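You operate a simulated robot arm through the tools that you are given. There is no shell and no other tool. Be economical: measure what you need, move in short steps, check, and stop when the job is done.

You run a simulated robot arm. Do the job below in one go: nothing can be reset, and whatever is moved stays where it is left.

TASK
Lay out the specs case, then put the dome lamp on bright.
Fine: the case goes on the nightstand by the grille; shut the drawer; press the LAMP key and the BRIGHT key; leave WARM alone.
Where things are to end (x, y in the base frame): specs case within 60 mm of [700, 50].

The check looks at the end state, three seconds after you hand in, the way a careful person would. Anything else that was tipped, shoved, dropped, spilled or broken makes it a failure.

THE ROBOT
A 7-joint arm with a two-finger parallel gripper, fixed in place. Base frame: the origin is at the foot of the arm, x ahead of it, y to its left, z up; the work surface is at about z = 700. Readings come in mm, rad, newtons and seconds.
With the tool pointing down near the work surface it reaches from about 460 to 920 mm from the base axis. Its first joint turns from -2.007 to 2.007 rad. Payload 3.91 kg.
The tool frame sits at the grasp point between the pads (the TCP): z along the fingers, y along the line on which they close. The tips reach 30 mm beyond it. The gripper opens to 110 mm. The fingers are 20 mm wide and 10 mm thick; the gripper's body (48 by 112 mm) begins 55 mm behind the TCP.
Orientation is told as [roll, pitch, yaw] about the base's x, y, z axes, in that order, counted from this pose: with the fingers straight down and closing along the base's y, the tool's x points along the base's -x, its y along +y and its z along -z.

THE INTERFACE
- The arm moves only by the tool servo_tool. Its argument "plan" is a list that holds one entry, the list of rows, each a list of 7 numbers: the opening, from 0 (shut) to 1 (fully open), then the shift along the tool's x, y, z in units of 400 mm (1.0 is 400 mm), then the turn, a rotation vector about the tool's x, y, z in units of 60 degrees (1.0 is 60 degrees). In form: [[[hand, dx, dy, dz, wx, wy, wz], ...]]. A call has 1 to 12 rows; each row is the pose to reach, as a shift and turn from the pose commanded when the call began, along the tool's axes at that moment. A call with a number of a shift or a turn outside -1 to 1 is refused whole. Rows are played at 5 a second. More than 50 mm and 0.15 rad between two rows, or a gripper value outside its range, and nothing of the call is played. Where a pose cannot be reached the arm comes as near as it can. A force on the tool above 40 N (or 10 N above the force at the start of the call, whichever is more), or a blocked arm, ends the call early, and 0.2 s more pass. Each finger travels about 153 mm/s and halts on what it meets, pressing with about 34 N; the grip force reading is that of the motor and also rises with nothing between the fingers. The clock runs only during rows and for 0.2 s after the last one: add rows that repeat a pose to give the fingers time. The reply holds the time, the measured pose of the TCP, the force on the tool along the base axes, the opening and the grip force, in the units named above and with some noise, with the torque about the TCP (base axes, N m) and any sound that the robot's microphone picked up.
- Cameras (640 x 400 px; columns grow to the right, rows downward): "scene" is fixed at [400.9, -500.1, 1408.5]; the picture's right is [0.96, -0.26, 0.00], its down [-0.20, -0.72, -0.67] and it looks along [0.18, 0.64, -0.74] (base axes); focal length 308 px, centre (320, 200). "wrist" rides on the gripper at [72, 17, -103] in the tool frame; the picture's right is [-0.23, 0.97, 0.00], its down [-0.76, -0.18, -0.62] and it looks along [-0.61, -0.14, 0.78] (tool axes); focal length 222 px, centre (320, 200). There is no depth. A picture from a camera that has moved, and an enlarged one, comes with that camera's place and axes in the base frame and with its lens.
- snapshot(camera): a new picture of that camera. No time passes.
- raise_lower(by): slides the trunk up (or, below 0, down) by that many mm; the arm rides with it, the base frame stays. It gives what a move gives, with no picture.
- close_up(camera, box): a new picture of the part [left, top, right, bottom] of that camera's present view, enlarged. No time passes.
- sign_off(): hands the job in; it is judged then, once.

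Go step by step. Nothing tells you positions but the pictures and the camera data: compare them with the known pose of the tool, close in by small moves and look again before you grip or let go. The budget is 120 turns and 76 pictures, counting those below and the enlarged ones. Unless the task says otherwise, let go and move clear before handing in, and close with one line.

The tools are called after "Request:" as name(argument=value, ...) on one line, values as JSON. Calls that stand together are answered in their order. servo_tool: Moves the arm, as the interface text tells. Its arguments: {"type":"object","properties":{"plan":{"type":"array","items":{"type":"array","items":{"type":"array","items":{"type":"number"}}}}},"required":["plan"]} The other tools are called the same way: raise_lower (by) slides the trunk up or down; snapshot (camera) takes a picture; close_up (camera, box) takes an enlarged picture of a part of a camera's view; sign_off () hands the job in.

At the start:

```text
t: 0.0
tool_pos: [666.0, 31.7, 982.6]
ee_rot: [-0.001, 0.001, 0.0]
ft_force: [0.6, 0.1, -0.4]
moment: [-0.01, 0.01, 0.0]
grip_width: 110.1
grip_force: 0.0
trunk travel left (down, up): [-625.0, 365.0]
```

scene: 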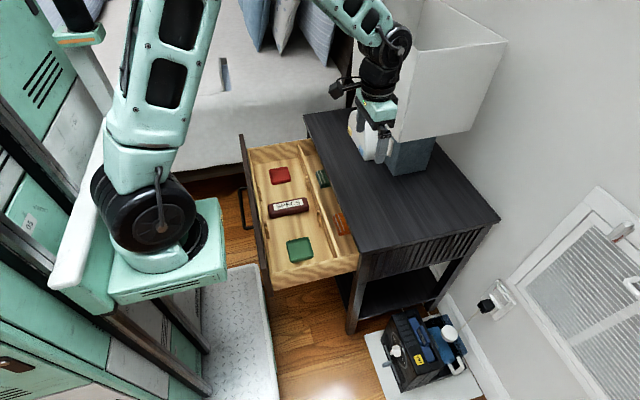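
wrist: 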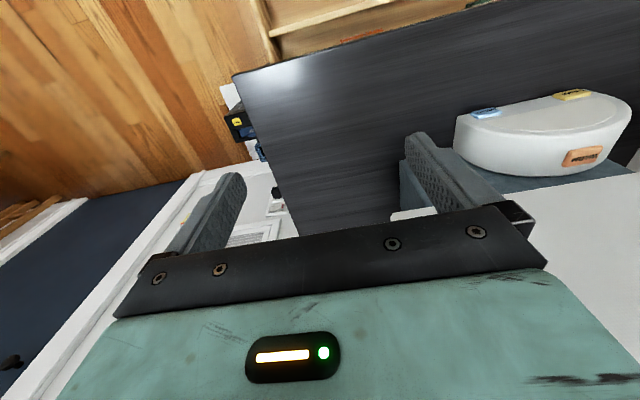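

I see an open drawer holding several small items, and a lamp with keys on the nightstand. I'll enlarge the drawer and the lamp to tell the items apart.

Request:
close_up(camera="scene", box=[230, 120, 390, 300])

Request:
close_up(camera="wrist", box=[400, 60, 640, 220])

Request:
close_up(camera="scene", box=[320, 60, 520, 260])

```text
2.22 times, centred on (310, 210) of scene
camera zoom: at [400.9, -500.1, 1408.5], right [0.96, -0.26, 0.0], down [-0.2, -0.72, -0.67], along [0.18, 0.64, -0.74], focal length 684 px, centre (342, 178)
```

zoom: 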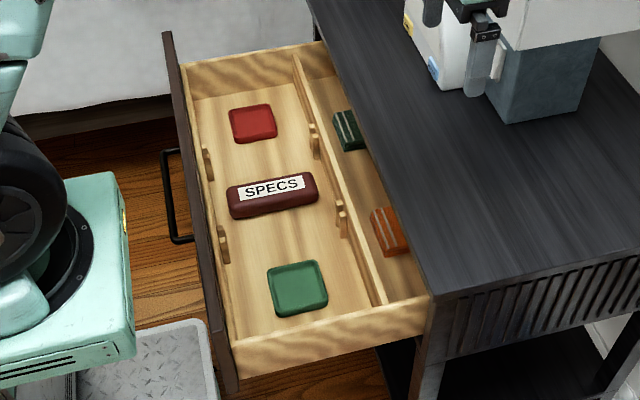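

```text
2.50 times, centred on (520, 140) of wrist
camera zoom: at [593.7, 48.9, 1085.7], right [0.23, 0.97, 0.0], down [0.76, -0.18, 0.62], along [0.61, -0.14, -0.78], focal length 555 px, centre (-180, 350)
```

zoom: 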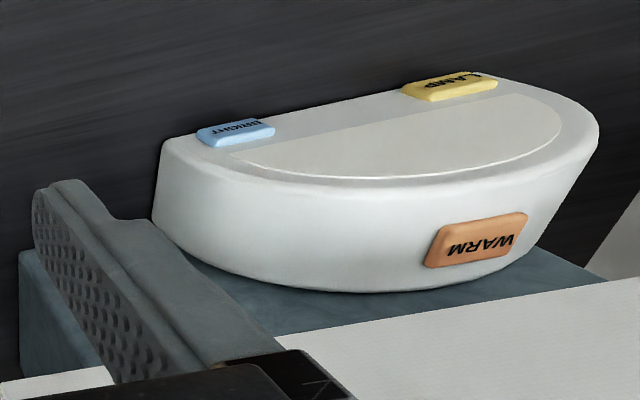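

```text
2.00 times, centred on (420, 160) of scene
camera zoom: at [400.9, -500.1, 1408.5], right [0.96, -0.26, 0.0], down [-0.2, -0.72, -0.67], along [0.18, 0.64, -0.74], focal length 616 px, centre (120, 280)
```

zoom: 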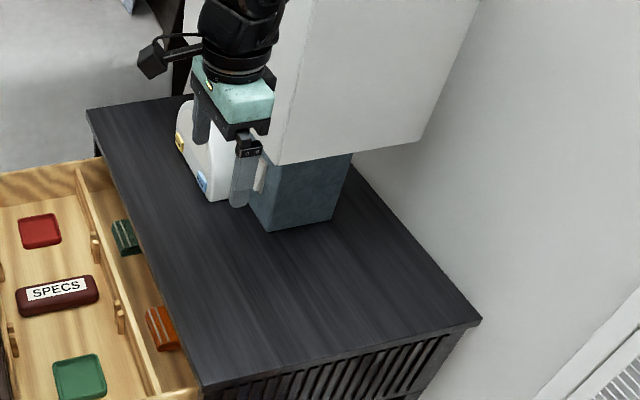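

The keys LAMP and BRIGHT seem to sit on the dome's front face, around (775, 420) and (775, 294), low above the table. The specs case is at about (482, 180) in the drawer, so I'll move over the drawer and look straight in to get heights.

Request:
servo_tool(plan=[[[1, 0.08, 0.05, 0.02, 0, 0, 0], [1, 0.16, 0.1, 0.05, 0, 0, 0], [1, 0.24, 0.16, 0.08, 0, 0, 0], [1, 0.32, 0.22, 0.12, 0, 0, 0], [1, 0.4, 0.29, 0.16, 0, 0, 0], [1, 0.465, 0.36, 0.2, 0, 0, 0], [1, 0.465, 0.36, 0.2, 0, 0, 0]]])

Request:
snapshot(camera="wrist")

Request:
snapshot(camera="scene")

```text
t: 1.6
tool_pos: [477.7, 173.8, 902.2]
ee_rot: [0.0, 0.0, 0.0]
ft_force: [0.0, -0.6, -0.3]
moment: [0.02, 0.05, -0.04]
grip_width: 110.0
grip_force: 0.1
trunk travel left (down, up): [-625.0, 365.0]
```

```text
70 pictures are left
camera wrist: at [405.2, 190.8, 1005.3], right [0.23, 0.97, 0.0], down [0.76, -0.18, 0.62], along [0.61, -0.14, -0.78], focal length 222 px, centre (320, 200)
```

wrist: 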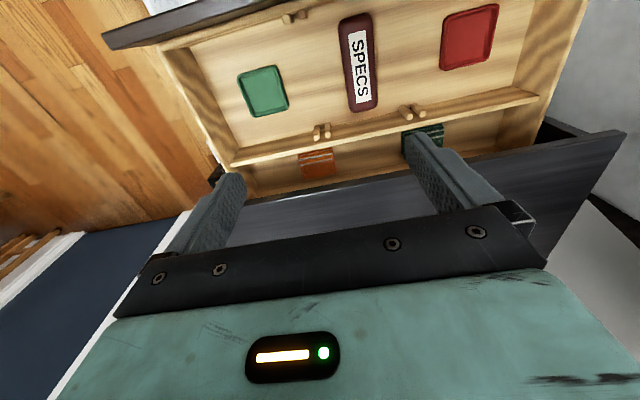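

```text
69 pictures are left
```

scene: 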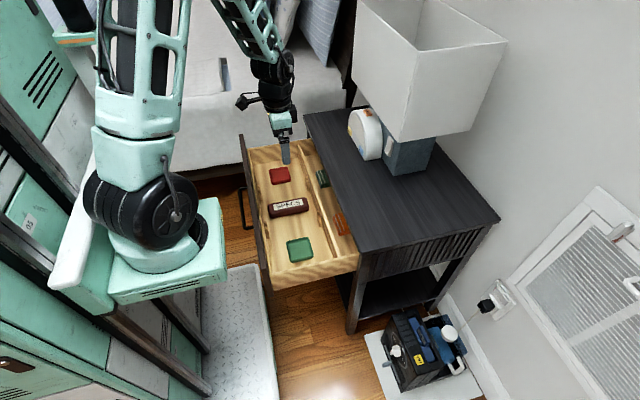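

The two views put the case at about (483, 246) with z near 540, deeper than I assumed. I'll centre over it, come down and measure again.

Request:
servo_tool(plan=[[[1, 0, 0.06, 0.08, 0, 0, 0], [1, 0, 0.12, 0.16, 0, 0, 0], [1, 0, 0.165, 0.24, 0, 0, 0], [1, 0, 0.165, 0.3, 0, 0, 0], [1, 0, 0.165, 0.3, 0, 0, 0]]])

Request:
snapshot(camera="wrist")

Request:
close_up(camera="scene", box=[230, 130, 370, 300])

```text
t: 2.8
tool_pos: [479.3, 242.4, 780.8]
ee_rot: [0.001, 0.0, 0.001]
ft_force: [0.4, -0.4, -1.4]
moment: [0.04, -0.01, 0.02]
grip_width: 110.1
grip_force: 0.2
trunk travel left (down, up): [-625.0, 365.0]
```

```text
68 pictures are left
camera wrist: at [407.1, 259.1, 884.5], right [0.23, 0.97, 0.0], down [0.76, -0.18, 0.62], along [0.61, -0.14, -0.78], focal length 222 px, centre (320, 200)
```

wrist: 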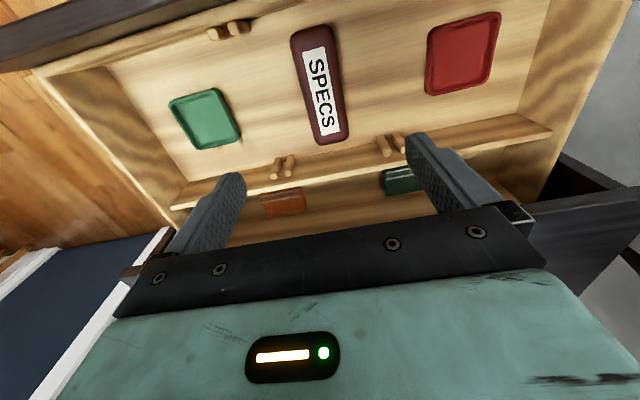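

```text
2.35 times, centred on (300, 215) of scene
camera zoom: at [400.9, -500.1, 1408.5], right [0.96, -0.26, 0.0], down [-0.2, -0.72, -0.67], along [0.18, 0.64, -0.74], focal length 725 px, centre (367, 165)
```

zoom: 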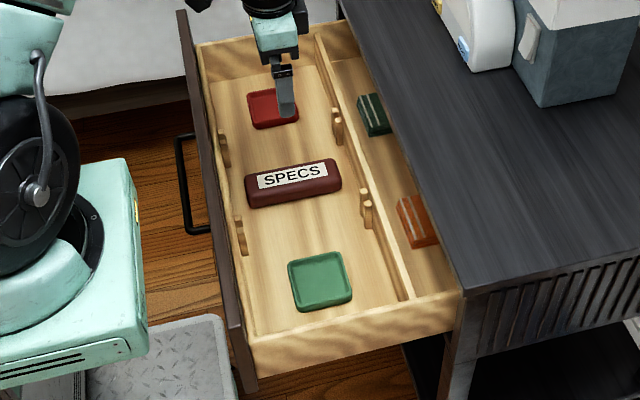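

The case runs along x from about 409 to 559, centred on y ≈ 244, with its top near z 553. I'll grip slightly forward at x ≈ 497 so the wrist camera clears the drawer front, and go down partway first.

Request:
servo_tool(plan=[[[0.9, -0.025, 0.004, 0.1, 0, 0, 0], [0.9, -0.045, 0.004, 0.2, 0, 0, 0], [0.9, -0.045, 0.004, 0.3, 0, 0, 0], [0.9, -0.045, 0.004, 0.4, 0, 0, 0], [0.9, -0.045, 0.004, 0.45, 0, 0, 0], [0.9, -0.045, 0.004, 0.45, 0, 0, 0]]])

Request:
snapshot(camera="wrist")

Request:
close_up(camera="scene", box=[230, 130, 370, 300])

```text
t: 4.2
tool_pos: [495.8, 244.6, 601.7]
ee_rot: [-0.001, 0.0, 0.0]
ft_force: [0.3, 0.8, 0.4]
moment: [0.03, 0.04, -0.02]
grip_width: 99.0
grip_force: 0.1
trunk travel left (down, up): [-625.0, 365.0]
```

```text
66 pictures are left
camera wrist: at [424.0, 261.7, 706.5], right [0.23, 0.97, 0.0], down [0.76, -0.18, 0.62], along [0.61, -0.14, -0.78], focal length 222 px, centre (320, 200)
```

wrist: 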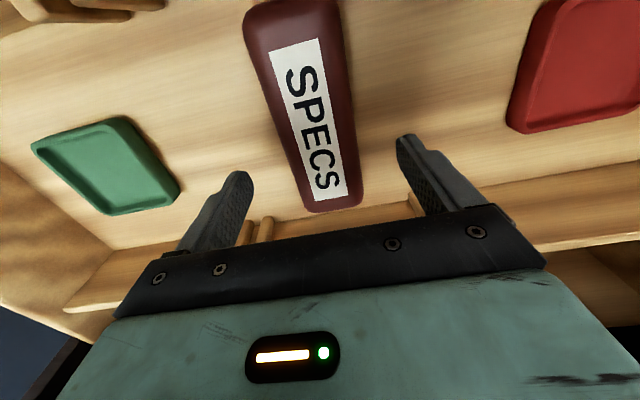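

```text
2.35 times, centred on (300, 215) of scene
camera zoom: at [400.9, -500.1, 1408.5], right [0.96, -0.26, 0.0], down [-0.2, -0.72, -0.67], along [0.18, 0.64, -0.74], focal length 725 px, centre (367, 165)
```

zoom: 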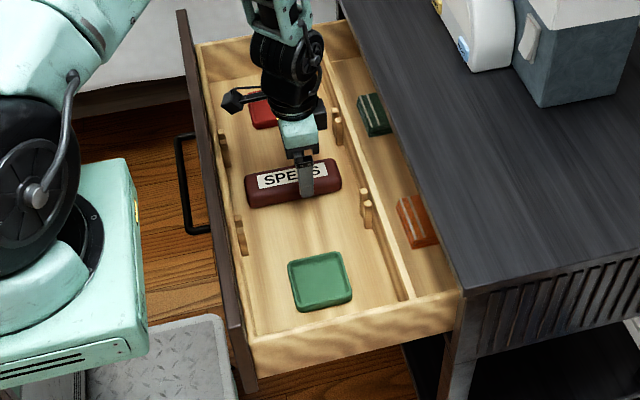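

The case is between the fingers and aligned. I'll lower about 40 mm with the force guard watching for the drawer floor.

Request:
servo_tool(plan=[[[0.9, 0, 0.002, 0.03, 0, 0, 0], [0.9, 0, 0.004, 0.06, 0, 0, 0], [0.9, 0, 0.004, 0.08, 0, 0, 0], [0.9, 0, 0.004, 0.1, 0, 0, 0], [0.9, 0, 0.004, 0.1, 0, 0, 0]]])

Request:
close_up(camera="scene", box=[260, 160, 340, 250])

Request:
snapshot(camera="wrist")

```text
t: 5.4
tool_pos: [497.4, 244.5, 561.7]
ee_rot: [-0.001, 0.0, 0.0]
ft_force: [0.4, 0.0, 0.6]
moment: [-0.03, 0.02, -0.02]
grip_width: 99.4
grip_force: 0.2
trunk travel left (down, up): [-625.0, 365.0]
```

```text
4.44 times, centred on (300, 205) of scene
camera zoom: at [400.9, -500.1, 1408.5], right [0.96, -0.26, 0.0], down [-0.2, -0.72, -0.67], along [0.18, 0.64, -0.74], focal length 1369 px, centre (409, 178)
```

zoom: 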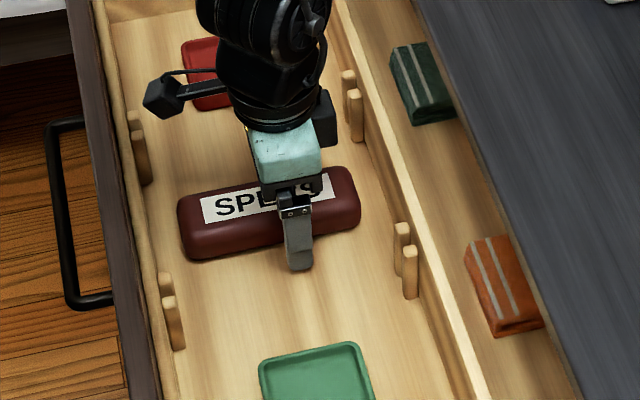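

```text
63 pictures are left
camera wrist: at [425.5, 262.7, 666.0], right [0.23, 0.97, 0.0], down [0.76, -0.18, 0.62], along [0.61, -0.14, -0.78], focal length 222 px, centre (320, 200)
```

wrist: 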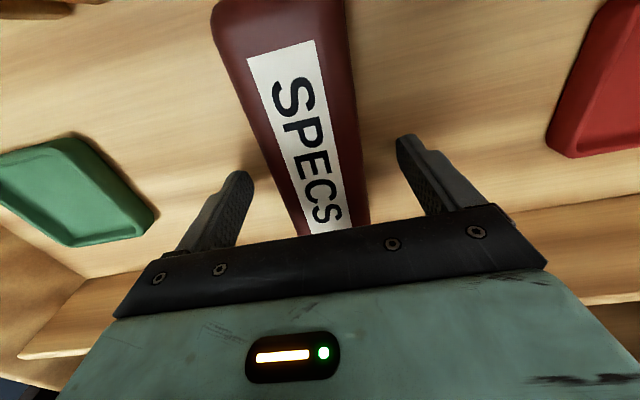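

No contact yet. I'll go 8 mm lower and close slowly on the case.

Request:
servo_tool(plan=[[[0.9, 0, 0, 0.01, 0, 0, 0], [0.9, 0, 0, 0.02, 0, 0, 0], [0.7, 0, 0, 0.02, 0, 0, 0], [0.55, 0, 0, 0.02, 0, 0, 0], [0.45, 0, 0, 0.02, 0, 0, 0], [0.35, 0, 0, 0.02, 0, 0, 0], [0.25, 0, 0, 0.02, 0, 0, 0], [0.25, 0, 0, 0.02, 0, 0, 0]]])

```text
t: 7.2
tool_pos: [496.1, 245.6, 554.6]
ee_rot: [-0.001, -0.003, 0.001]
ft_force: [1.7, -7.8, 33.2]
moment: [-1.07, 0.04, -0.06]
grip_width: 55.7
grip_force: 33.8
trunk travel left (down, up): [-625.0, 365.0]
```

Gripped at 55.7 mm; the tips are just resting on the drawer floor. Now I lift straight up.

Request:
servo_tool(plan=[[[0.25, 0, 0, -0.02, 0, 0, 0], [0.25, 0, 0, -0.08, 0, 0, 0], [0.25, 0, 0, -0.18, 0, 0, 0], [0.25, 0, 0, -0.28, 0, 0, 0], [0.25, 0, 0, -0.38, 0, 0, 0], [0.25, 0, 0, -0.48, 0, 0, 0], [0.25, 0, 0, -0.58, 0, 0, 0], [0.25, 0, 0, -0.65, 0, 0, 0], [0.25, 0, 0, -0.65, 0, 0, 0]]])

Request:
snapshot(camera="scene")

Request:
snapshot(camera="wrist")

```text
t: 9.2
tool_pos: [496.9, 245.2, 815.1]
ee_rot: [-0.001, 0.001, 0.0]
ft_force: [0.2, 1.0, -1.5]
moment: [0.03, -0.01, 0.03]
grip_width: 55.5
grip_force: 34.1
trunk travel left (down, up): [-625.0, 365.0]
```

```text
62 pictures are left
```

scene: 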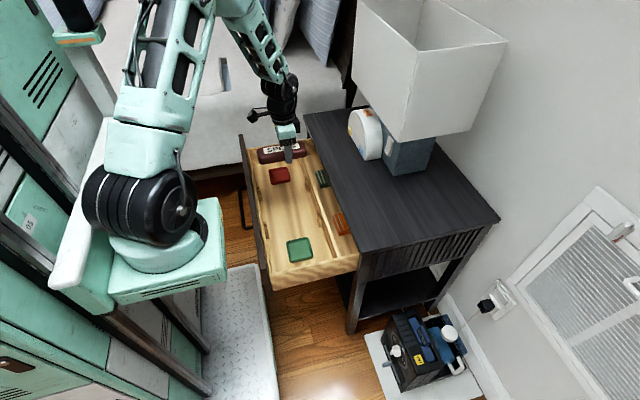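

```text
61 pictures are left
camera wrist: at [425.4, 262.8, 919.4], right [0.23, 0.97, 0.0], down [0.76, -0.18, 0.62], along [0.61, -0.14, -0.78], focal length 222 px, centre (320, 200)
```

wrist: 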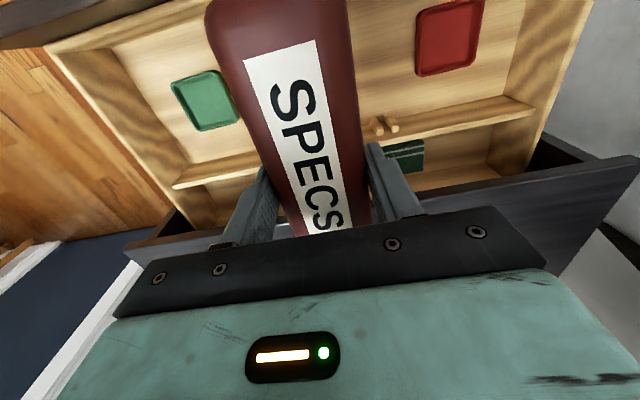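

The case is held level and the drawer's other items are undisturbed. Next I carry it over to the grille end of the nightstand at about (720, 50).

Request:
servo_tool(plan=[[[0.25, 0, -0.1, 0, 0, 0, 0], [0.25, 0, -0.2, 0, 0, 0, 0], [0.25, -0.05, -0.3, 0, 0, 0, 0], [0.25, -0.12, -0.39, 0, 0, 0, 0], [0.25, -0.2, -0.46, 0, 0, 0, 0], [0.25, -0.3, -0.488, 0, 0, 0, 0], [0.25, -0.4, -0.488, 0, 0, 0, 0], [0.25, -0.5, -0.488, 0, 0, 0, 0], [0.25, -0.56, -0.488, 0, 0, 0, 0], [0.25, -0.56, -0.488, 0.08, 0, 0, 0], [0.25, -0.56, -0.488, 0.15, 0, 0, 0], [0.25, -0.56, -0.488, 0.15, 0, 0, 0]]])

Request:
snapshot(camera="scene")

Request:
snapshot(camera="wrist")

```text
t: 11.8
tool_pos: [721.4, 47.1, 752.1]
ee_rot: [0.0, 0.0, 0.0]
ft_force: [0.2, -0.1, -1.5]
moment: [-0.01, 0.0, 0.0]
grip_width: 55.4
grip_force: 33.9
trunk travel left (down, up): [-625.0, 365.0]
```

```text
60 pictures are left
```

scene: 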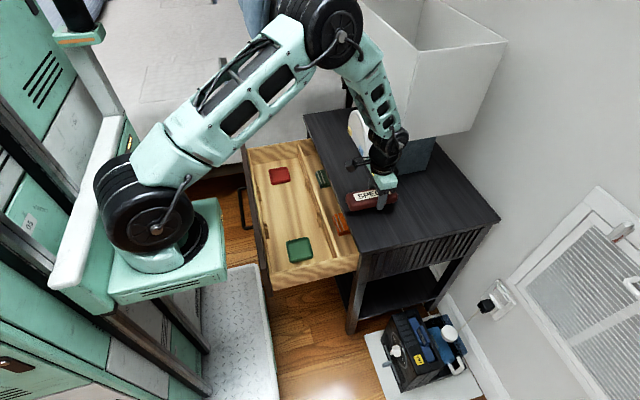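

```text
59 pictures are left
camera wrist: at [649.3, 65.0, 856.9], right [0.23, 0.97, 0.0], down [0.76, -0.18, 0.62], along [0.61, -0.14, -0.78], focal length 222 px, centre (320, 200)
```

wrist: 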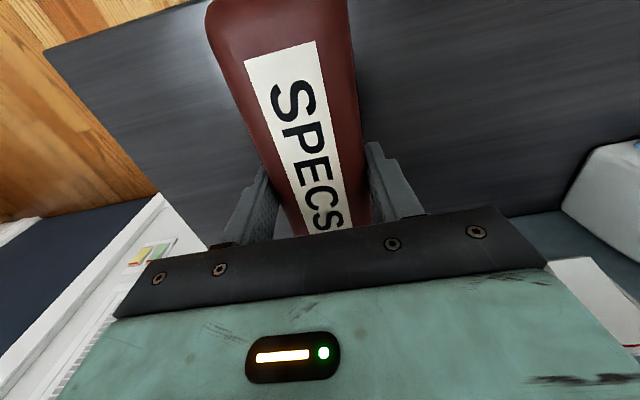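

Over the spot. I'll lower in small steps to touch.

Request:
servo_tool(plan=[[[0.25, 0, 0, 0.02, 0, 0, 0], [0.25, 0, 0, 0.04, 0, 0, 0], [0.25, 0, 0, 0.05, 0, 0, 0], [0.25, 0, 0, 0.055, 0, 0, 0], [0.25, 0, 0, 0.055, 0, 0, 0]]])

```text
t: 13.0
tool_pos: [720.9, 49.5, 731.3]
ee_rot: [0.0, -0.001, 0.0]
ft_force: [0.0, -0.7, -0.4]
moment: [0.02, 0.0, -0.03]
grip_width: 55.4
grip_force: 33.3
trunk travel left (down, up): [-625.0, 365.0]
```

Request:
servo_tool(plan=[[[0.25, 0, 0, 0.005, 0, 0, 0], [0.25, 0, 0, 0.01, 0, 0, 0]]])

```text
t: 13.6
tool_pos: [721.4, 49.4, 729.3]
ee_rot: [0.0, 0.001, -0.001]
ft_force: [-9.1, -3.6, 25.0]
moment: [-0.52, 0.35, -0.15]
grip_width: 55.4
grip_force: 33.6
trunk travel left (down, up): [-625.0, 365.0]
```

Contact at TCP z ≈ 729, so the table is at about 700. I'll open and lift clear.

Request:
servo_tool(plan=[[[0.25, 0, 0, -0.003, 0, 0, 0], [0.5, 0, 0, -0.003, 0, 0, 0], [0.7, 0, 0, -0.003, 0, 0, 0], [0.9, 0, 0, -0.003, 0, 0, 0], [0.9, 0, 0, -0.003, 0, 0, 0], [0.9, 0, 0, -0.05, 0, 0, 0], [0.9, 0, 0, -0.15, 0, 0, 0], [0.9, 0, 0, -0.25, 0, 0, 0], [0.9, 0, 0, -0.35, 0, 0, 0], [0.9, 0, 0, -0.35, 0, 0, 0]]])

Request:
snapshot(camera="wrist")

Request:
close_up(camera="scene", box=[230, 90, 510, 300])

```text
t: 15.8
tool_pos: [722.8, 50.3, 867.8]
ee_rot: [0.002, 0.0, 0.0]
ft_force: [-0.3, 0.1, 1.1]
moment: [0.02, 0.01, -0.02]
grip_width: 99.2
grip_force: 0.1
trunk travel left (down, up): [-625.0, 365.0]
```

```text
58 pictures are left
camera wrist: at [650.7, 67.6, 971.9], right [0.23, 0.97, 0.0], down [0.76, -0.18, 0.62], along [0.61, -0.14, -0.78], focal length 222 px, centre (320, 200)
```

wrist: 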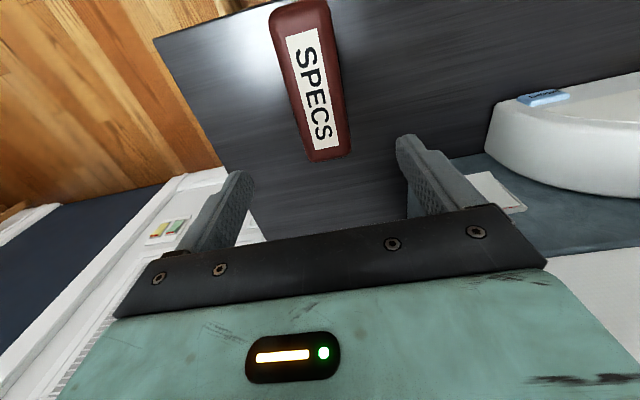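

```text
1.90 times, centred on (370, 195) of scene
camera zoom: at [400.9, -500.1, 1408.5], right [0.96, -0.26, 0.0], down [-0.2, -0.72, -0.67], along [0.18, 0.64, -0.74], focal length 587 px, centre (225, 210)
```

zoom: 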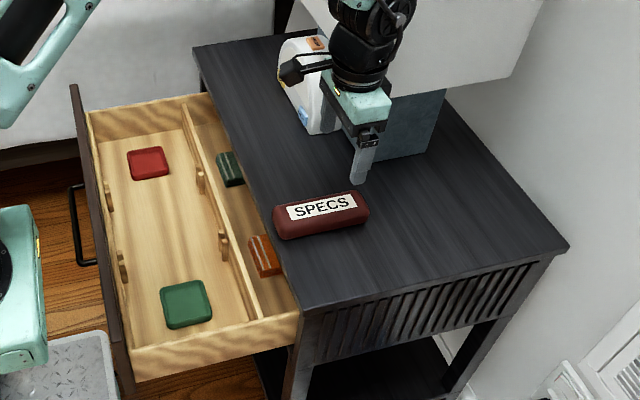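

The case is laid out at about (704, 45). Next is the drawer: its front face is at x ≈ 367, with the handle around y 180–300, so I'll close the fingers and come down in front of it at y ≈ 380.

Request:
servo_tool(plan=[[[0.5, 0.1, 0, 0, 0, 0, 0], [0, 0.2, 0, 0, 0, 0, 0], [0, 0.3, 0, 0, 0, 0, 0], [0, 0.4, 0.05, 0, 0, 0, 0], [0, 0.48, 0.12, 0, 0, 0, 0], [0, 0.55, 0.2, 0, 0, 0, 0], [0, 0.6, 0.3, 0, 0, 0, 0], [0, 0.62, 0.4, 0, 0, 0, 0], [0, 0.65, 0.5, 0, 0, 0, 0], [0, 0.68, 0.6, 0, 0, 0, 0], [0, 0.72, 0.7, 0, 0, 0, 0], [0, 0.76, 0.8, 0, 0, 0, 0]]])

Request:
servo_tool(plan=[[[0, 0.1, 0.02, 0, 0, 0, 0], [0, 0.2, 0.025, 0, 0, 0, 0], [0, 0.24, 0.025, 0, 0, 0, 0], [0, 0.24, 0.025, 0.1, 0, 0, 0], [0, 0.24, 0.025, 0.2, 0, 0, 0], [0, 0.24, 0.025, 0.2, 0, 0, 0]]])

Request:
snapshot(camera="scene")

Request:
snapshot(camera="wrist")

```text
t: 18.4
tool_pos: [416.0, 369.8, 867.7]
ee_rot: [0.0, 0.0, 0.0]
ft_force: [0.1, -0.1, -0.1]
moment: [0.02, 0.03, 0.03]
grip_width: 0.0
grip_force: 34.2
trunk travel left (down, up): [-625.0, 365.0]
```

```text
t: 20.0
tool_pos: [351.2, 376.1, 798.7]
ee_rot: [0.021, -0.002, -0.067]
ft_force: [-0.5, 0.4, -0.9]
moment: [0.0, -0.01, -0.01]
grip_width: 0.4
grip_force: 34.2
trunk travel left (down, up): [-625.0, 365.0]
stopped in row 6: the arm was blocked; the commanded pose is now the measured one
```

```text
56 pictures are left
```

scene: 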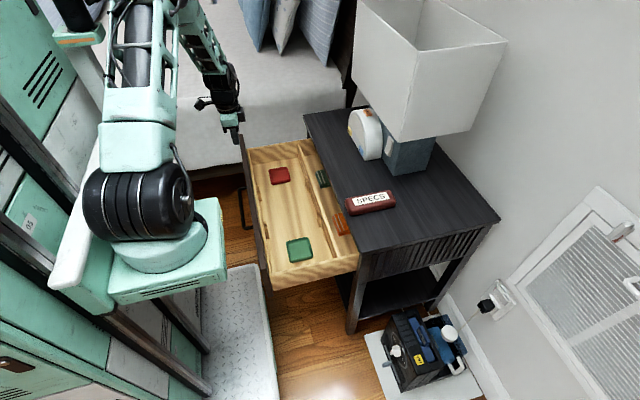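

```text
55 pictures are left
camera wrist: at [279.5, 395.5, 902.0], right [0.29, 0.96, 0.02], down [0.75, -0.24, 0.62], along [0.6, -0.17, -0.78], focal length 222 px, centre (320, 200)
```

wrist: 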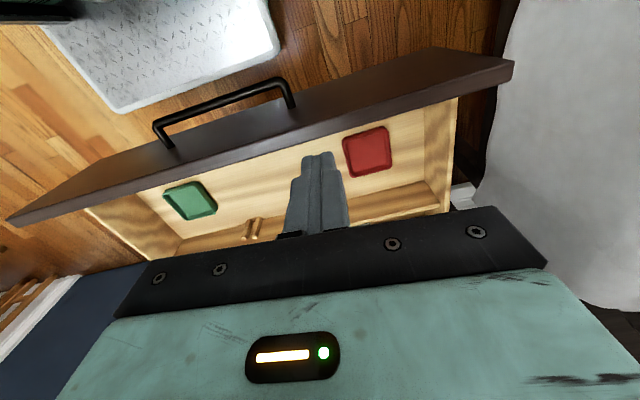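

The arm hits a joint limit before getting clear in front of the panel. Instead I'll turn the hand by 90° and straddle the panel's top edge, so that the outer finger can push the drawer in.

Request:
servo_tool(plan=[[[0, -0.06, 0, 0, 0, 0, 0], [0.2, -0.1, 0, 0, 0, 0, -0.12], [0.4, -0.1, 0, 0, 0, 0, -0.25], [0.6, -0.1, 0, 0, 0, 0, -0.38], [0.6, -0.1, 0, 0, 0, 0, -0.51], [0.6, -0.1, 0, 0, 0, 0, -0.64], [0.6, -0.1, 0, 0, 0, 0, -0.77], [0.6, -0.1, 0, 0, 0, 0, -0.77]]])

```text
t: 21.8
tool_pos: [383.3, 373.6, 793.0]
ee_rot: [0.007, -0.01, 0.754]
ft_force: [0.4, -1.1, -0.3]
moment: [-0.02, -0.04, -0.03]
grip_width: 66.0
grip_force: 0.0
trunk travel left (down, up): [-625.0, 365.0]
```

Request:
servo_tool(plan=[[[0.6, 0, 0, 0, 0, 0, -0.13], [0.6, 0, 0, 0, 0, 0, -0.26], [0.6, 0, 0, 0, 0, 0, -0.39], [0.6, 0, 0, 0, 0, 0, -0.52], [0.6, 0, 0, 0, 0, 0, -0.65], [0.6, 0, 0, 0, 0, 0, -0.78], [0.6, 0, 0, 0, 0, 0, -0.78]]])

Request:
snapshot(camera="wrist")

Request:
close_up(camera="scene", box=[180, 80, 340, 200])

```text
t: 23.4
tool_pos: [385.1, 373.5, 793.4]
ee_rot: [-0.001, -0.012, 1.572]
ft_force: [-0.1, -1.1, 0.7]
moment: [0.04, -0.01, -0.03]
grip_width: 65.8
grip_force: 0.0
trunk travel left (down, up): [-625.0, 365.0]
```

```text
54 pictures are left
camera wrist: at [368.0, 299.6, 897.0], right [-0.97, 0.23, 0.0], down [0.18, 0.75, 0.63], along [0.14, 0.62, -0.77], focal length 222 px, centre (320, 200)
```

wrist: 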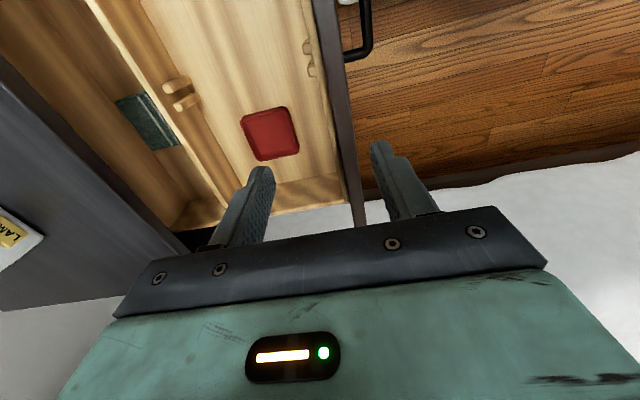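

```text
3.33 times, centred on (260, 140) of scene
camera zoom: at [400.9, -500.1, 1408.5], right [0.96, -0.26, 0.0], down [-0.2, -0.72, -0.67], along [0.18, 0.64, -0.74], focal length 1027 px, centre (520, 400)
```

zoom: 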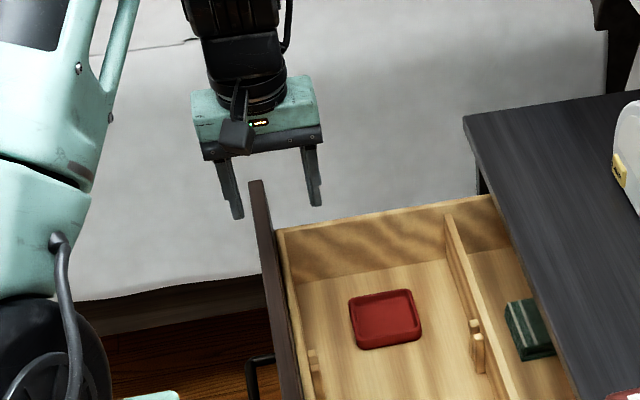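

The panel (x ≈ 352–370) is between the fingers. I'll open wider, shift over slightly and come down around it, with a look halfway.

Request:
servo_tool(plan=[[[0.75, 0, 0.035, 0, 0, 0, 0], [0.75, 0, 0.035, 0.08, 0, 0, 0], [0.75, 0, 0.035, 0.16, 0, 0, 0], [0.75, 0, 0.035, 0.2, 0, 0, 0], [0.75, 0, 0.035, 0.2, 0, 0, 0]]])

Request:
snapshot(camera="wrist")

Request:
close_up(camera="scene", box=[180, 80, 340, 200])

```text
t: 24.6
tool_pos: [371.0, 374.2, 713.2]
ee_rot: [-0.002, -0.014, 1.57]
ft_force: [0.6, -0.5, 0.1]
moment: [0.04, 0.0, -0.01]
grip_width: 82.5
grip_force: 0.0
trunk travel left (down, up): [-625.0, 365.0]
```

```text
52 pictures are left
camera wrist: at [353.8, 301.4, 816.1], right [-0.97, 0.23, 0.0], down [0.18, 0.75, 0.63], along [0.14, 0.62, -0.77], focal length 222 px, centre (320, 200)
```

wrist: 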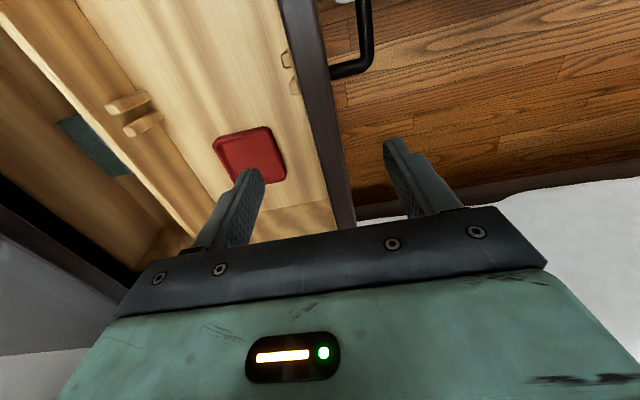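

```text
3.33 times, centred on (260, 140) of scene
camera zoom: at [400.9, -500.1, 1408.5], right [0.96, -0.26, 0.0], down [-0.2, -0.72, -0.67], along [0.18, 0.64, -0.74], focal length 1027 px, centre (520, 400)
```

zoom: 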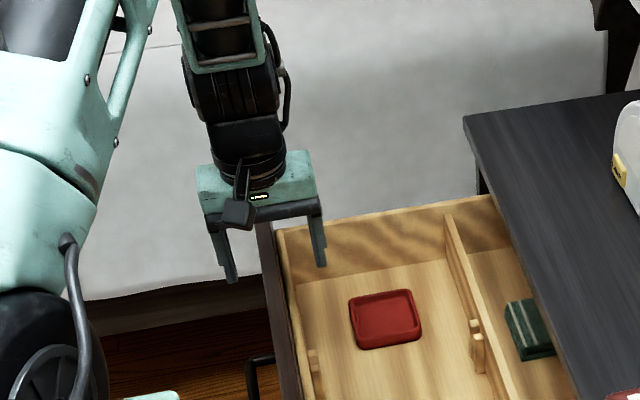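

Request:
servo_tool(plan=[[[0.75, 0, 0, 0.04, 0, 0, 0], [0.75, 0, 0, 0.08, 0, 0, 0], [0.75, 0, 0, 0.115, 0, 0, 0], [0.75, 0, 0, 0.115, 0, 0, 0]]])

Request:
snapshot(camera="wrist")

Request:
close_up(camera="scene", box=[180, 80, 340, 200])

```text
t: 25.6
tool_pos: [372.3, 372.6, 666.8]
ee_rot: [-0.001, -0.011, 1.57]
ft_force: [1.2, 0.4, 0.0]
moment: [-0.03, 0.04, 0.06]
grip_width: 82.6
grip_force: 0.0
trunk travel left (down, up): [-625.0, 365.0]
```

```text
50 pictures are left
camera wrist: at [354.5, 300.3, 769.7], right [-0.97, 0.23, 0.0], down [0.18, 0.75, 0.63], along [0.14, 0.62, -0.77], focal length 222 px, centre (320, 200)
```

wrist: 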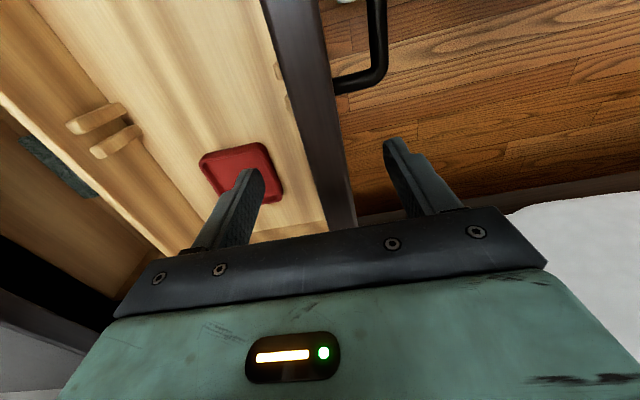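

```text
3.33 times, centred on (260, 140) of scene
camera zoom: at [400.9, -500.1, 1408.5], right [0.96, -0.26, 0.0], down [-0.2, -0.72, -0.67], along [0.18, 0.64, -0.74], focal length 1027 px, centre (520, 400)
```

zoom: 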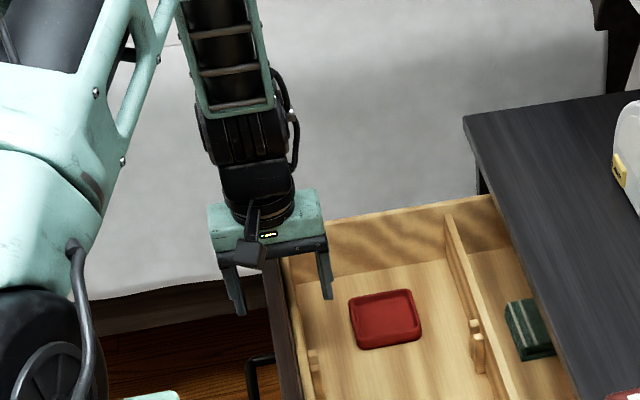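

The fingers straddle the panel. Now I'll slide +x slowly so the outer finger pushes the drawer in.

Request:
servo_tool(plan=[[[0.75, 0, -0.02, 0, 0, 0, 0], [0.75, 0, -0.04, 0, 0, 0, 0], [0.75, 0, -0.055, 0, 0, 0, 0], [0.75, 0, -0.07, 0, 0, 0, 0], [0.75, 0, -0.09, 0, 0, 0, 0], [0.75, 0, -0.115, 0, 0, 0, 0], [0.75, 0, -0.14, 0, 0, 0, 0], [0.75, 0, -0.165, 0, 0, 0, 0], [0.75, 0, -0.19, 0, 0, 0, 0], [0.75, 0, -0.21, 0, 0, 0, 0], [0.75, 0, -0.225, 0, 0, 0, 0], [0.75, 0, -0.225, 0, 0, 0, 0]]])

Request:
snapshot(camera="wrist")

Request:
snapshot(camera="scene")

```text
t: 28.2
tool_pos: [461.6, 373.7, 669.6]
ee_rot: [-0.002, -0.011, 1.57]
ft_force: [-1.0, -0.5, -0.2]
moment: [0.07, 0.0, 0.01]
grip_width: 82.7
grip_force: 0.2
trunk travel left (down, up): [-625.0, 365.0]
```

```text
48 pictures are left
camera wrist: at [444.0, 300.2, 772.2], right [-0.97, 0.23, 0.0], down [0.18, 0.75, 0.63], along [0.14, 0.62, -0.77], focal length 222 px, centre (320, 200)
```

wrist: 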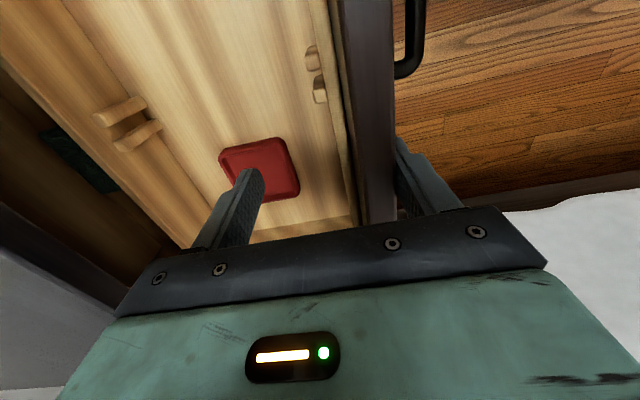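

```text
47 pictures are left
```

scene: 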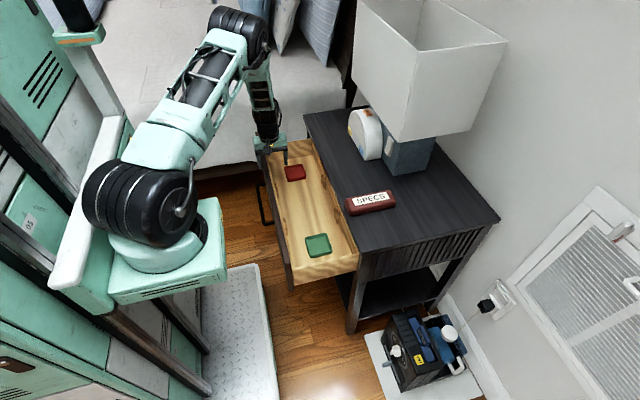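

The drawer follows smoothly with almost no force. I'll push another 80 mm and then re-set outside the panel.

Request:
servo_tool(plan=[[[0.75, 0, -0.015, 0, 0, 0, 0], [0.75, 0, -0.035, 0, 0, 0, 0], [0.75, 0, -0.06, 0, 0, 0, 0], [0.75, 0, -0.085, 0, 0, 0, 0], [0.75, 0, -0.11, 0, 0, 0, 0], [0.75, 0, -0.135, 0, 0, 0, 0], [0.75, 0, -0.16, 0, 0, 0, 0], [0.75, 0, -0.18, 0, 0, 0, 0], [0.75, 0, -0.195, 0, 0, 0, 0], [0.75, 0, -0.195, 0, 0, 0, 0]]])

Request:
servo_tool(plan=[[[0.75, 0, 0.02, -0.03, 0, 0, 0], [0.75, 0, 0.02, -0.12, 0, 0, 0], [0.75, 0, 0.02, -0.2, 0, 0, 0], [0.4, 0, 0.1, -0.2, 0, 0, 0], [0, 0, 0.18, -0.2, 0, 0, 0], [0, 0, 0.22, -0.2, 0, 0, 0], [0, 0, 0.22, -0.2, 0, 0, 0]]])

Request:
snapshot(camera="wrist")

Request:
snapshot(camera="scene")

```text
t: 30.4
tool_pos: [536.7, 372.6, 667.7]
ee_rot: [-0.002, -0.012, 1.568]
ft_force: [0.2, -0.1, -0.3]
moment: [0.02, -0.03, 0.01]
grip_width: 82.5
grip_force: 0.1
trunk travel left (down, up): [-625.0, 365.0]
```

```text
t: 32.0
tool_pos: [452.9, 372.9, 747.9]
ee_rot: [-0.002, -0.012, 1.569]
ft_force: [-0.8, 0.3, 0.4]
moment: [-0.01, 0.0, 0.03]
grip_width: 0.1
grip_force: 34.4
trunk travel left (down, up): [-625.0, 365.0]
```

```text
46 pictures are left
camera wrist: at [436.7, 299.5, 851.8], right [-0.97, 0.23, 0.0], down [0.18, 0.75, 0.63], along [0.14, 0.62, -0.77], focal length 222 px, centre (320, 200)
```

wrist: 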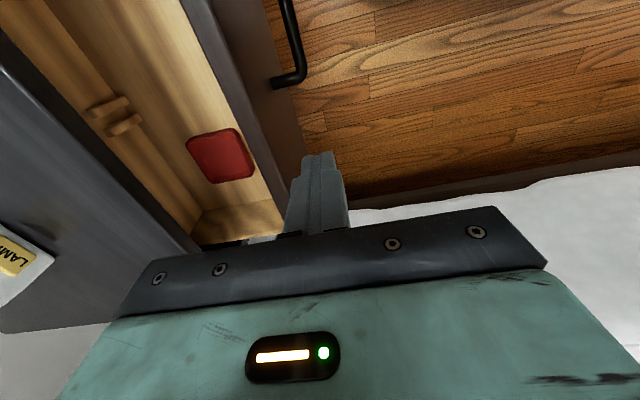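

```text
45 pictures are left
```

scene: 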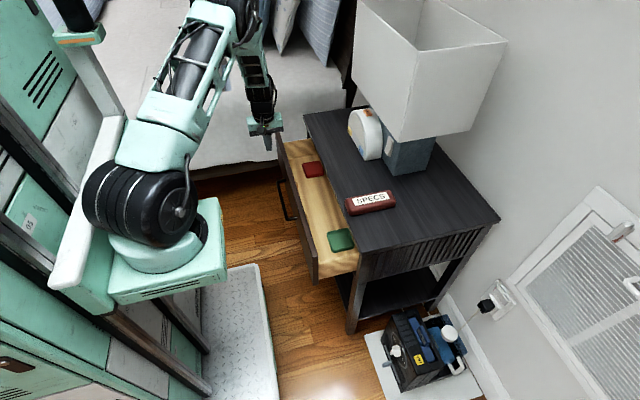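

The panel front is now at x ≈ 496 and the closed fingers are in front of it. I'll lower them and push.

Request:
servo_tool(plan=[[[0, 0, 0, 0.1, 0, 0, 0], [0, 0, 0, 0.2, 0, 0, 0], [0, 0, -0.03, 0.2, 0, 0, 0], [0, 0, -0.06, 0.2, 0, 0, 0], [0, 0, -0.08, 0.2, 0, 0, 0], [0, 0, -0.105, 0.2, 0, 0, 0], [0, 0, -0.13, 0.2, 0, 0, 0], [0, 0, -0.155, 0.2, 0, 0, 0], [0, 0, -0.18, 0.2, 0, 0, 0], [0, 0, -0.205, 0.2, 0, 0, 0], [0, 0, -0.23, 0.2, 0, 0, 0], [0, 0, -0.25, 0.2, 0, 0, 0]]])

Request:
snapshot(camera="scene")

Request:
snapshot(camera="wrist")

```text
t: 34.6
tool_pos: [550.0, 374.5, 668.7]
ee_rot: [-0.001, -0.012, 1.569]
ft_force: [0.1, 0.1, 0.7]
moment: [0.03, 0.02, -0.02]
grip_width: 0.0
grip_force: 33.4
trunk travel left (down, up): [-625.0, 365.0]
```

```text
44 pictures are left
```

scene: 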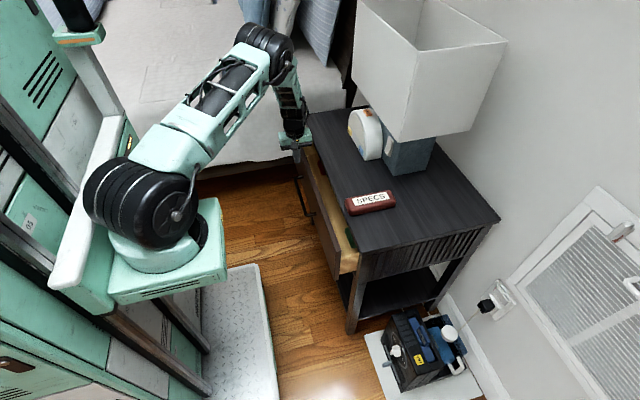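

```text
43 pictures are left
camera wrist: at [532.9, 301.0, 772.4], right [-0.97, 0.23, 0.0], down [0.18, 0.75, 0.63], along [0.14, 0.62, -0.77], focal length 222 px, centre (320, 200)
```

wrist: 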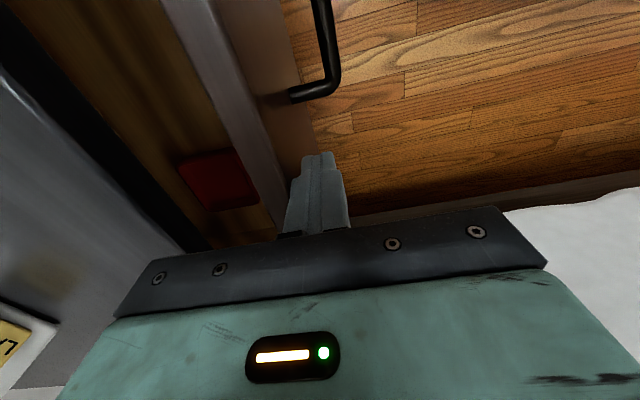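

Panel front at about 560, with ~50 mm to go. I continue gently until it seats.

Request:
servo_tool(plan=[[[0, 0, -0.02, 0, 0, 0, 0], [0, 0, -0.04, 0, 0, 0, 0], [0, 0, -0.06, 0, 0, 0, 0], [0, 0, -0.08, 0, 0, 0, 0], [0, 0, -0.095, 0, 0, 0, 0], [0, 0, -0.11, 0, 0, 0, 0], [0, 0, -0.12, 0, 0, 0, 0], [0, 0, -0.13, 0, 0, 0, 0], [0, 0, -0.14, 0, 0, 0, 0], [0, 0, -0.15, 0, 0, 0, 0]]])

Request:
snapshot(camera="wrist")

Request:
close_up(camera="scene", box=[270, 80, 430, 300])

```text
t: 36.8
tool_pos: [610.3, 375.8, 667.9]
ee_rot: [-0.003, -0.013, 1.568]
ft_force: [-0.6, 1.4, 0.7]
moment: [-0.01, 0.0, 0.02]
grip_width: 0.0
grip_force: 34.2
trunk travel left (down, up): [-625.0, 365.0]
```

```text
42 pictures are left
camera wrist: at [593.1, 301.4, 771.5], right [-0.97, 0.23, 0.0], down [0.18, 0.75, 0.63], along [0.14, 0.62, -0.77], focal length 222 px, centre (320, 200)
```

wrist: 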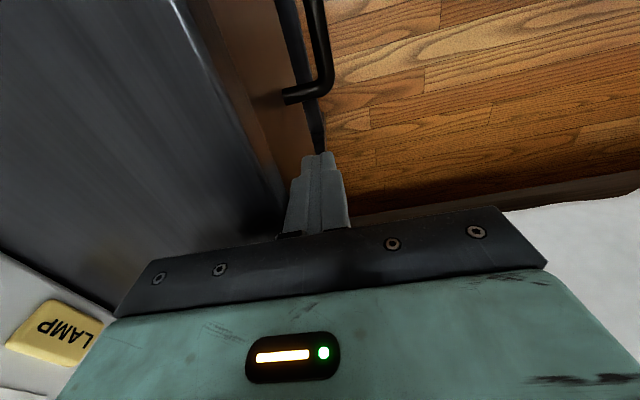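

```text
1.82 times, centred on (350, 190) of scene
camera zoom: at [400.9, -500.1, 1408.5], right [0.96, -0.26, 0.0], down [-0.2, -0.72, -0.67], along [0.18, 0.64, -0.74], focal length 560 px, centre (266, 218)
```

zoom: 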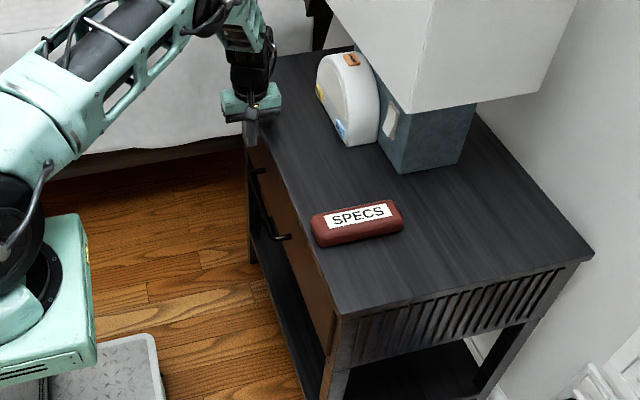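

It looks nearly shut. I'll press on in 3 mm steps to find the stop.

Request:
servo_tool(plan=[[[0, 0, -0.008, 0, 0, 0, 0], [0, 0, -0.016, 0, 0, 0, 0], [0, 0, -0.024, 0, 0, 0, 0], [0, 0, -0.032, 0, 0, 0, 0], [0, 0, -0.04, 0, 0, 0, 0], [0, 0, -0.048, 0, 0, 0, 0]]])

Request:
snapshot(camera="wrist")

```text
t: 37.5
tool_pos: [610.7, 376.2, 666.2]
ee_rot: [0.011, -0.009, 1.572]
ft_force: [-8.8, 0.5, 2.9]
moment: [-0.01, -0.3, -0.07]
grip_width: 0.0
grip_force: 33.9
trunk travel left (down, up): [-625.0, 365.0]
stopped in row 3: the force on the tool passed its limit at 44 N (the readings are from after the stop); the commanded pose is now the measured one
```

```text
40 pictures are left
camera wrist: at [594.5, 302.8, 769.9], right [-0.97, 0.23, 0.01], down [0.18, 0.76, 0.63], along [0.13, 0.61, -0.78], focal length 222 px, centre (320, 200)
```

wrist: 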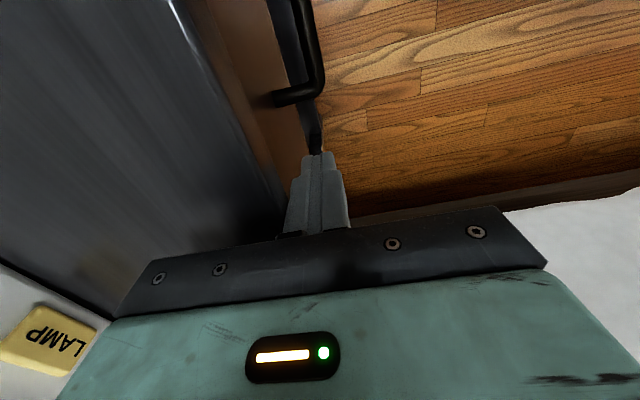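

The push met a hard stop at x ≈ 621. I'll back off, rise and inspect whether the panel is flush.

Request:
servo_tool(plan=[[[0, 0, 0.05, 0, 0, 0, 0], [0, 0, 0.12, -0.05, 0, 0, 0], [0, 0, 0.2, -0.15, 0, 0, 0], [0, 0, 0.25, -0.25, 0, 0, 0], [0, 0, 0.25, -0.3, 0, 0, 0.13], [0, 0, 0.25, -0.3, 0, 0, 0.26], [0, 0, 0.25, -0.3, 0, 0, 0.39], [0, 0, 0.25, -0.3, 0, 0, 0.52], [0, 0, 0.25, -0.3, 0, 0, 0.65], [0, 0, 0.25, -0.3, 0, 0, 0.78], [0, 0, 0.25, -0.3, 0, 0, 0.78]]])

Request:
close_up(camera="scene", box=[280, 90, 400, 270])

Request:
snapshot(camera="wrist")

```text
refused: row 3 steps farther than a row can; nothing moved
```

```text
2.22 times, centred on (340, 180) of scene
camera zoom: at [400.9, -500.1, 1408.5], right [0.96, -0.26, 0.0], down [-0.2, -0.72, -0.67], along [0.18, 0.64, -0.74], focal length 684 px, centre (276, 244)
```

zoom: 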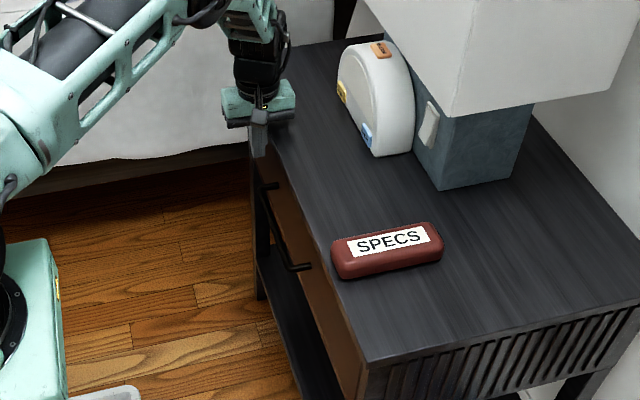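

```text
38 pictures are left
camera wrist: at [594.5, 302.8, 769.9], right [-0.97, 0.23, 0.01], down [0.18, 0.76, 0.63], along [0.13, 0.61, -0.78], focal length 222 px, centre (320, 200)
```

wrist: 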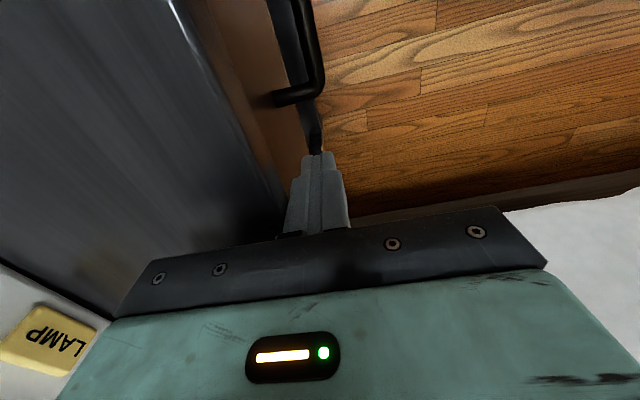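

The panel front is flush under the table edge. Now I back away, rise and turn back to yaw 0 to look at the lamp.

Request:
servo_tool(plan=[[[0, 0, 0.06, 0, 0, 0, 0], [0, 0, 0.14, -0.04, 0, 0, 0], [0, 0, 0.2, -0.12, 0, 0, 0], [0, 0, 0.24, -0.22, 0, 0, 0], [0, 0, 0.25, -0.3, 0, 0, 0.13], [0, 0, 0.25, -0.3, 0, 0, 0.26], [0, 0, 0.25, -0.3, 0, 0, 0.39], [0, 0, 0.25, -0.3, 0, 0, 0.52], [0, 0, 0.25, -0.3, 0, 0, 0.65], [0, 0, 0.25, -0.3, 0, 0, 0.78], [0, 0, 0.25, -0.3, 0, 0, 0.78]]])

Request:
servo_tool(plan=[[[0, 0, 0, 0, 0, 0, 0.13], [0, 0, 0, 0, 0, 0, 0.26], [0, 0, 0, 0, 0, 0, 0.39], [0, 0, 0, 0, 0, 0, 0.52], [0, 0, 0, 0, 0, 0, 0.65], [0, 0, 0, 0, 0, 0, 0.72], [0, 0, 0, 0, 0, 0, 0.72]]])

Request:
snapshot(camera="wrist")

Request:
close_up(camera="scene", box=[320, 90, 420, 190])

```text
t: 39.9
tool_pos: [511.8, 375.0, 785.3]
ee_rot: [0.012, 0.001, 0.753]
ft_force: [-0.2, 0.4, 0.3]
moment: [0.01, 0.04, -0.02]
grip_width: 0.0
grip_force: 33.7
trunk travel left (down, up): [-625.0, 365.0]
```

```text
t: 41.5
tool_pos: [511.3, 374.6, 786.9]
ee_rot: [0.01, 0.009, -0.003]
ft_force: [0.0, 0.2, 0.1]
moment: [0.03, -0.01, -0.02]
grip_width: 0.0
grip_force: 34.0
trunk travel left (down, up): [-625.0, 365.0]
```

```text
37 pictures are left
camera wrist: at [441.1, 390.7, 891.9], right [0.23, 0.97, 0.01], down [0.77, -0.18, 0.61], along [0.6, -0.14, -0.79], focal length 222 px, centre (320, 200)
```

wrist: 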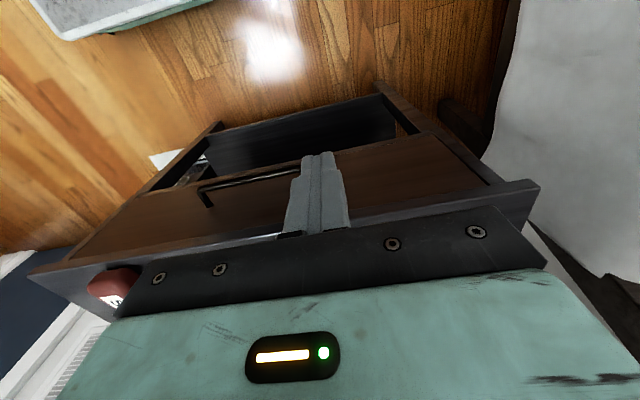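

```text
4.00 times, centred on (370, 140) of scene
camera zoom: at [400.9, -500.1, 1408.5], right [0.96, -0.26, 0.0], down [-0.2, -0.72, -0.67], along [0.18, 0.64, -0.74], focal length 1232 px, centre (120, 440)
```

zoom: 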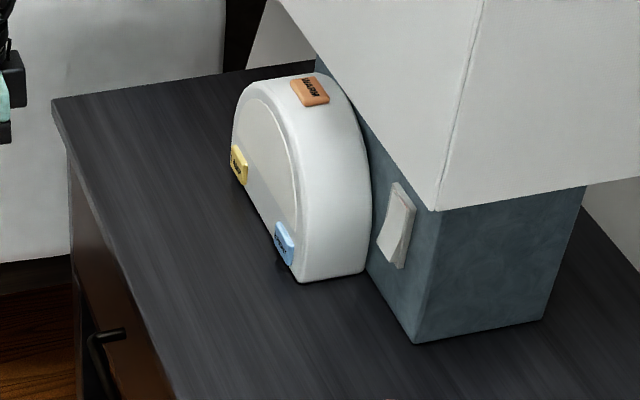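

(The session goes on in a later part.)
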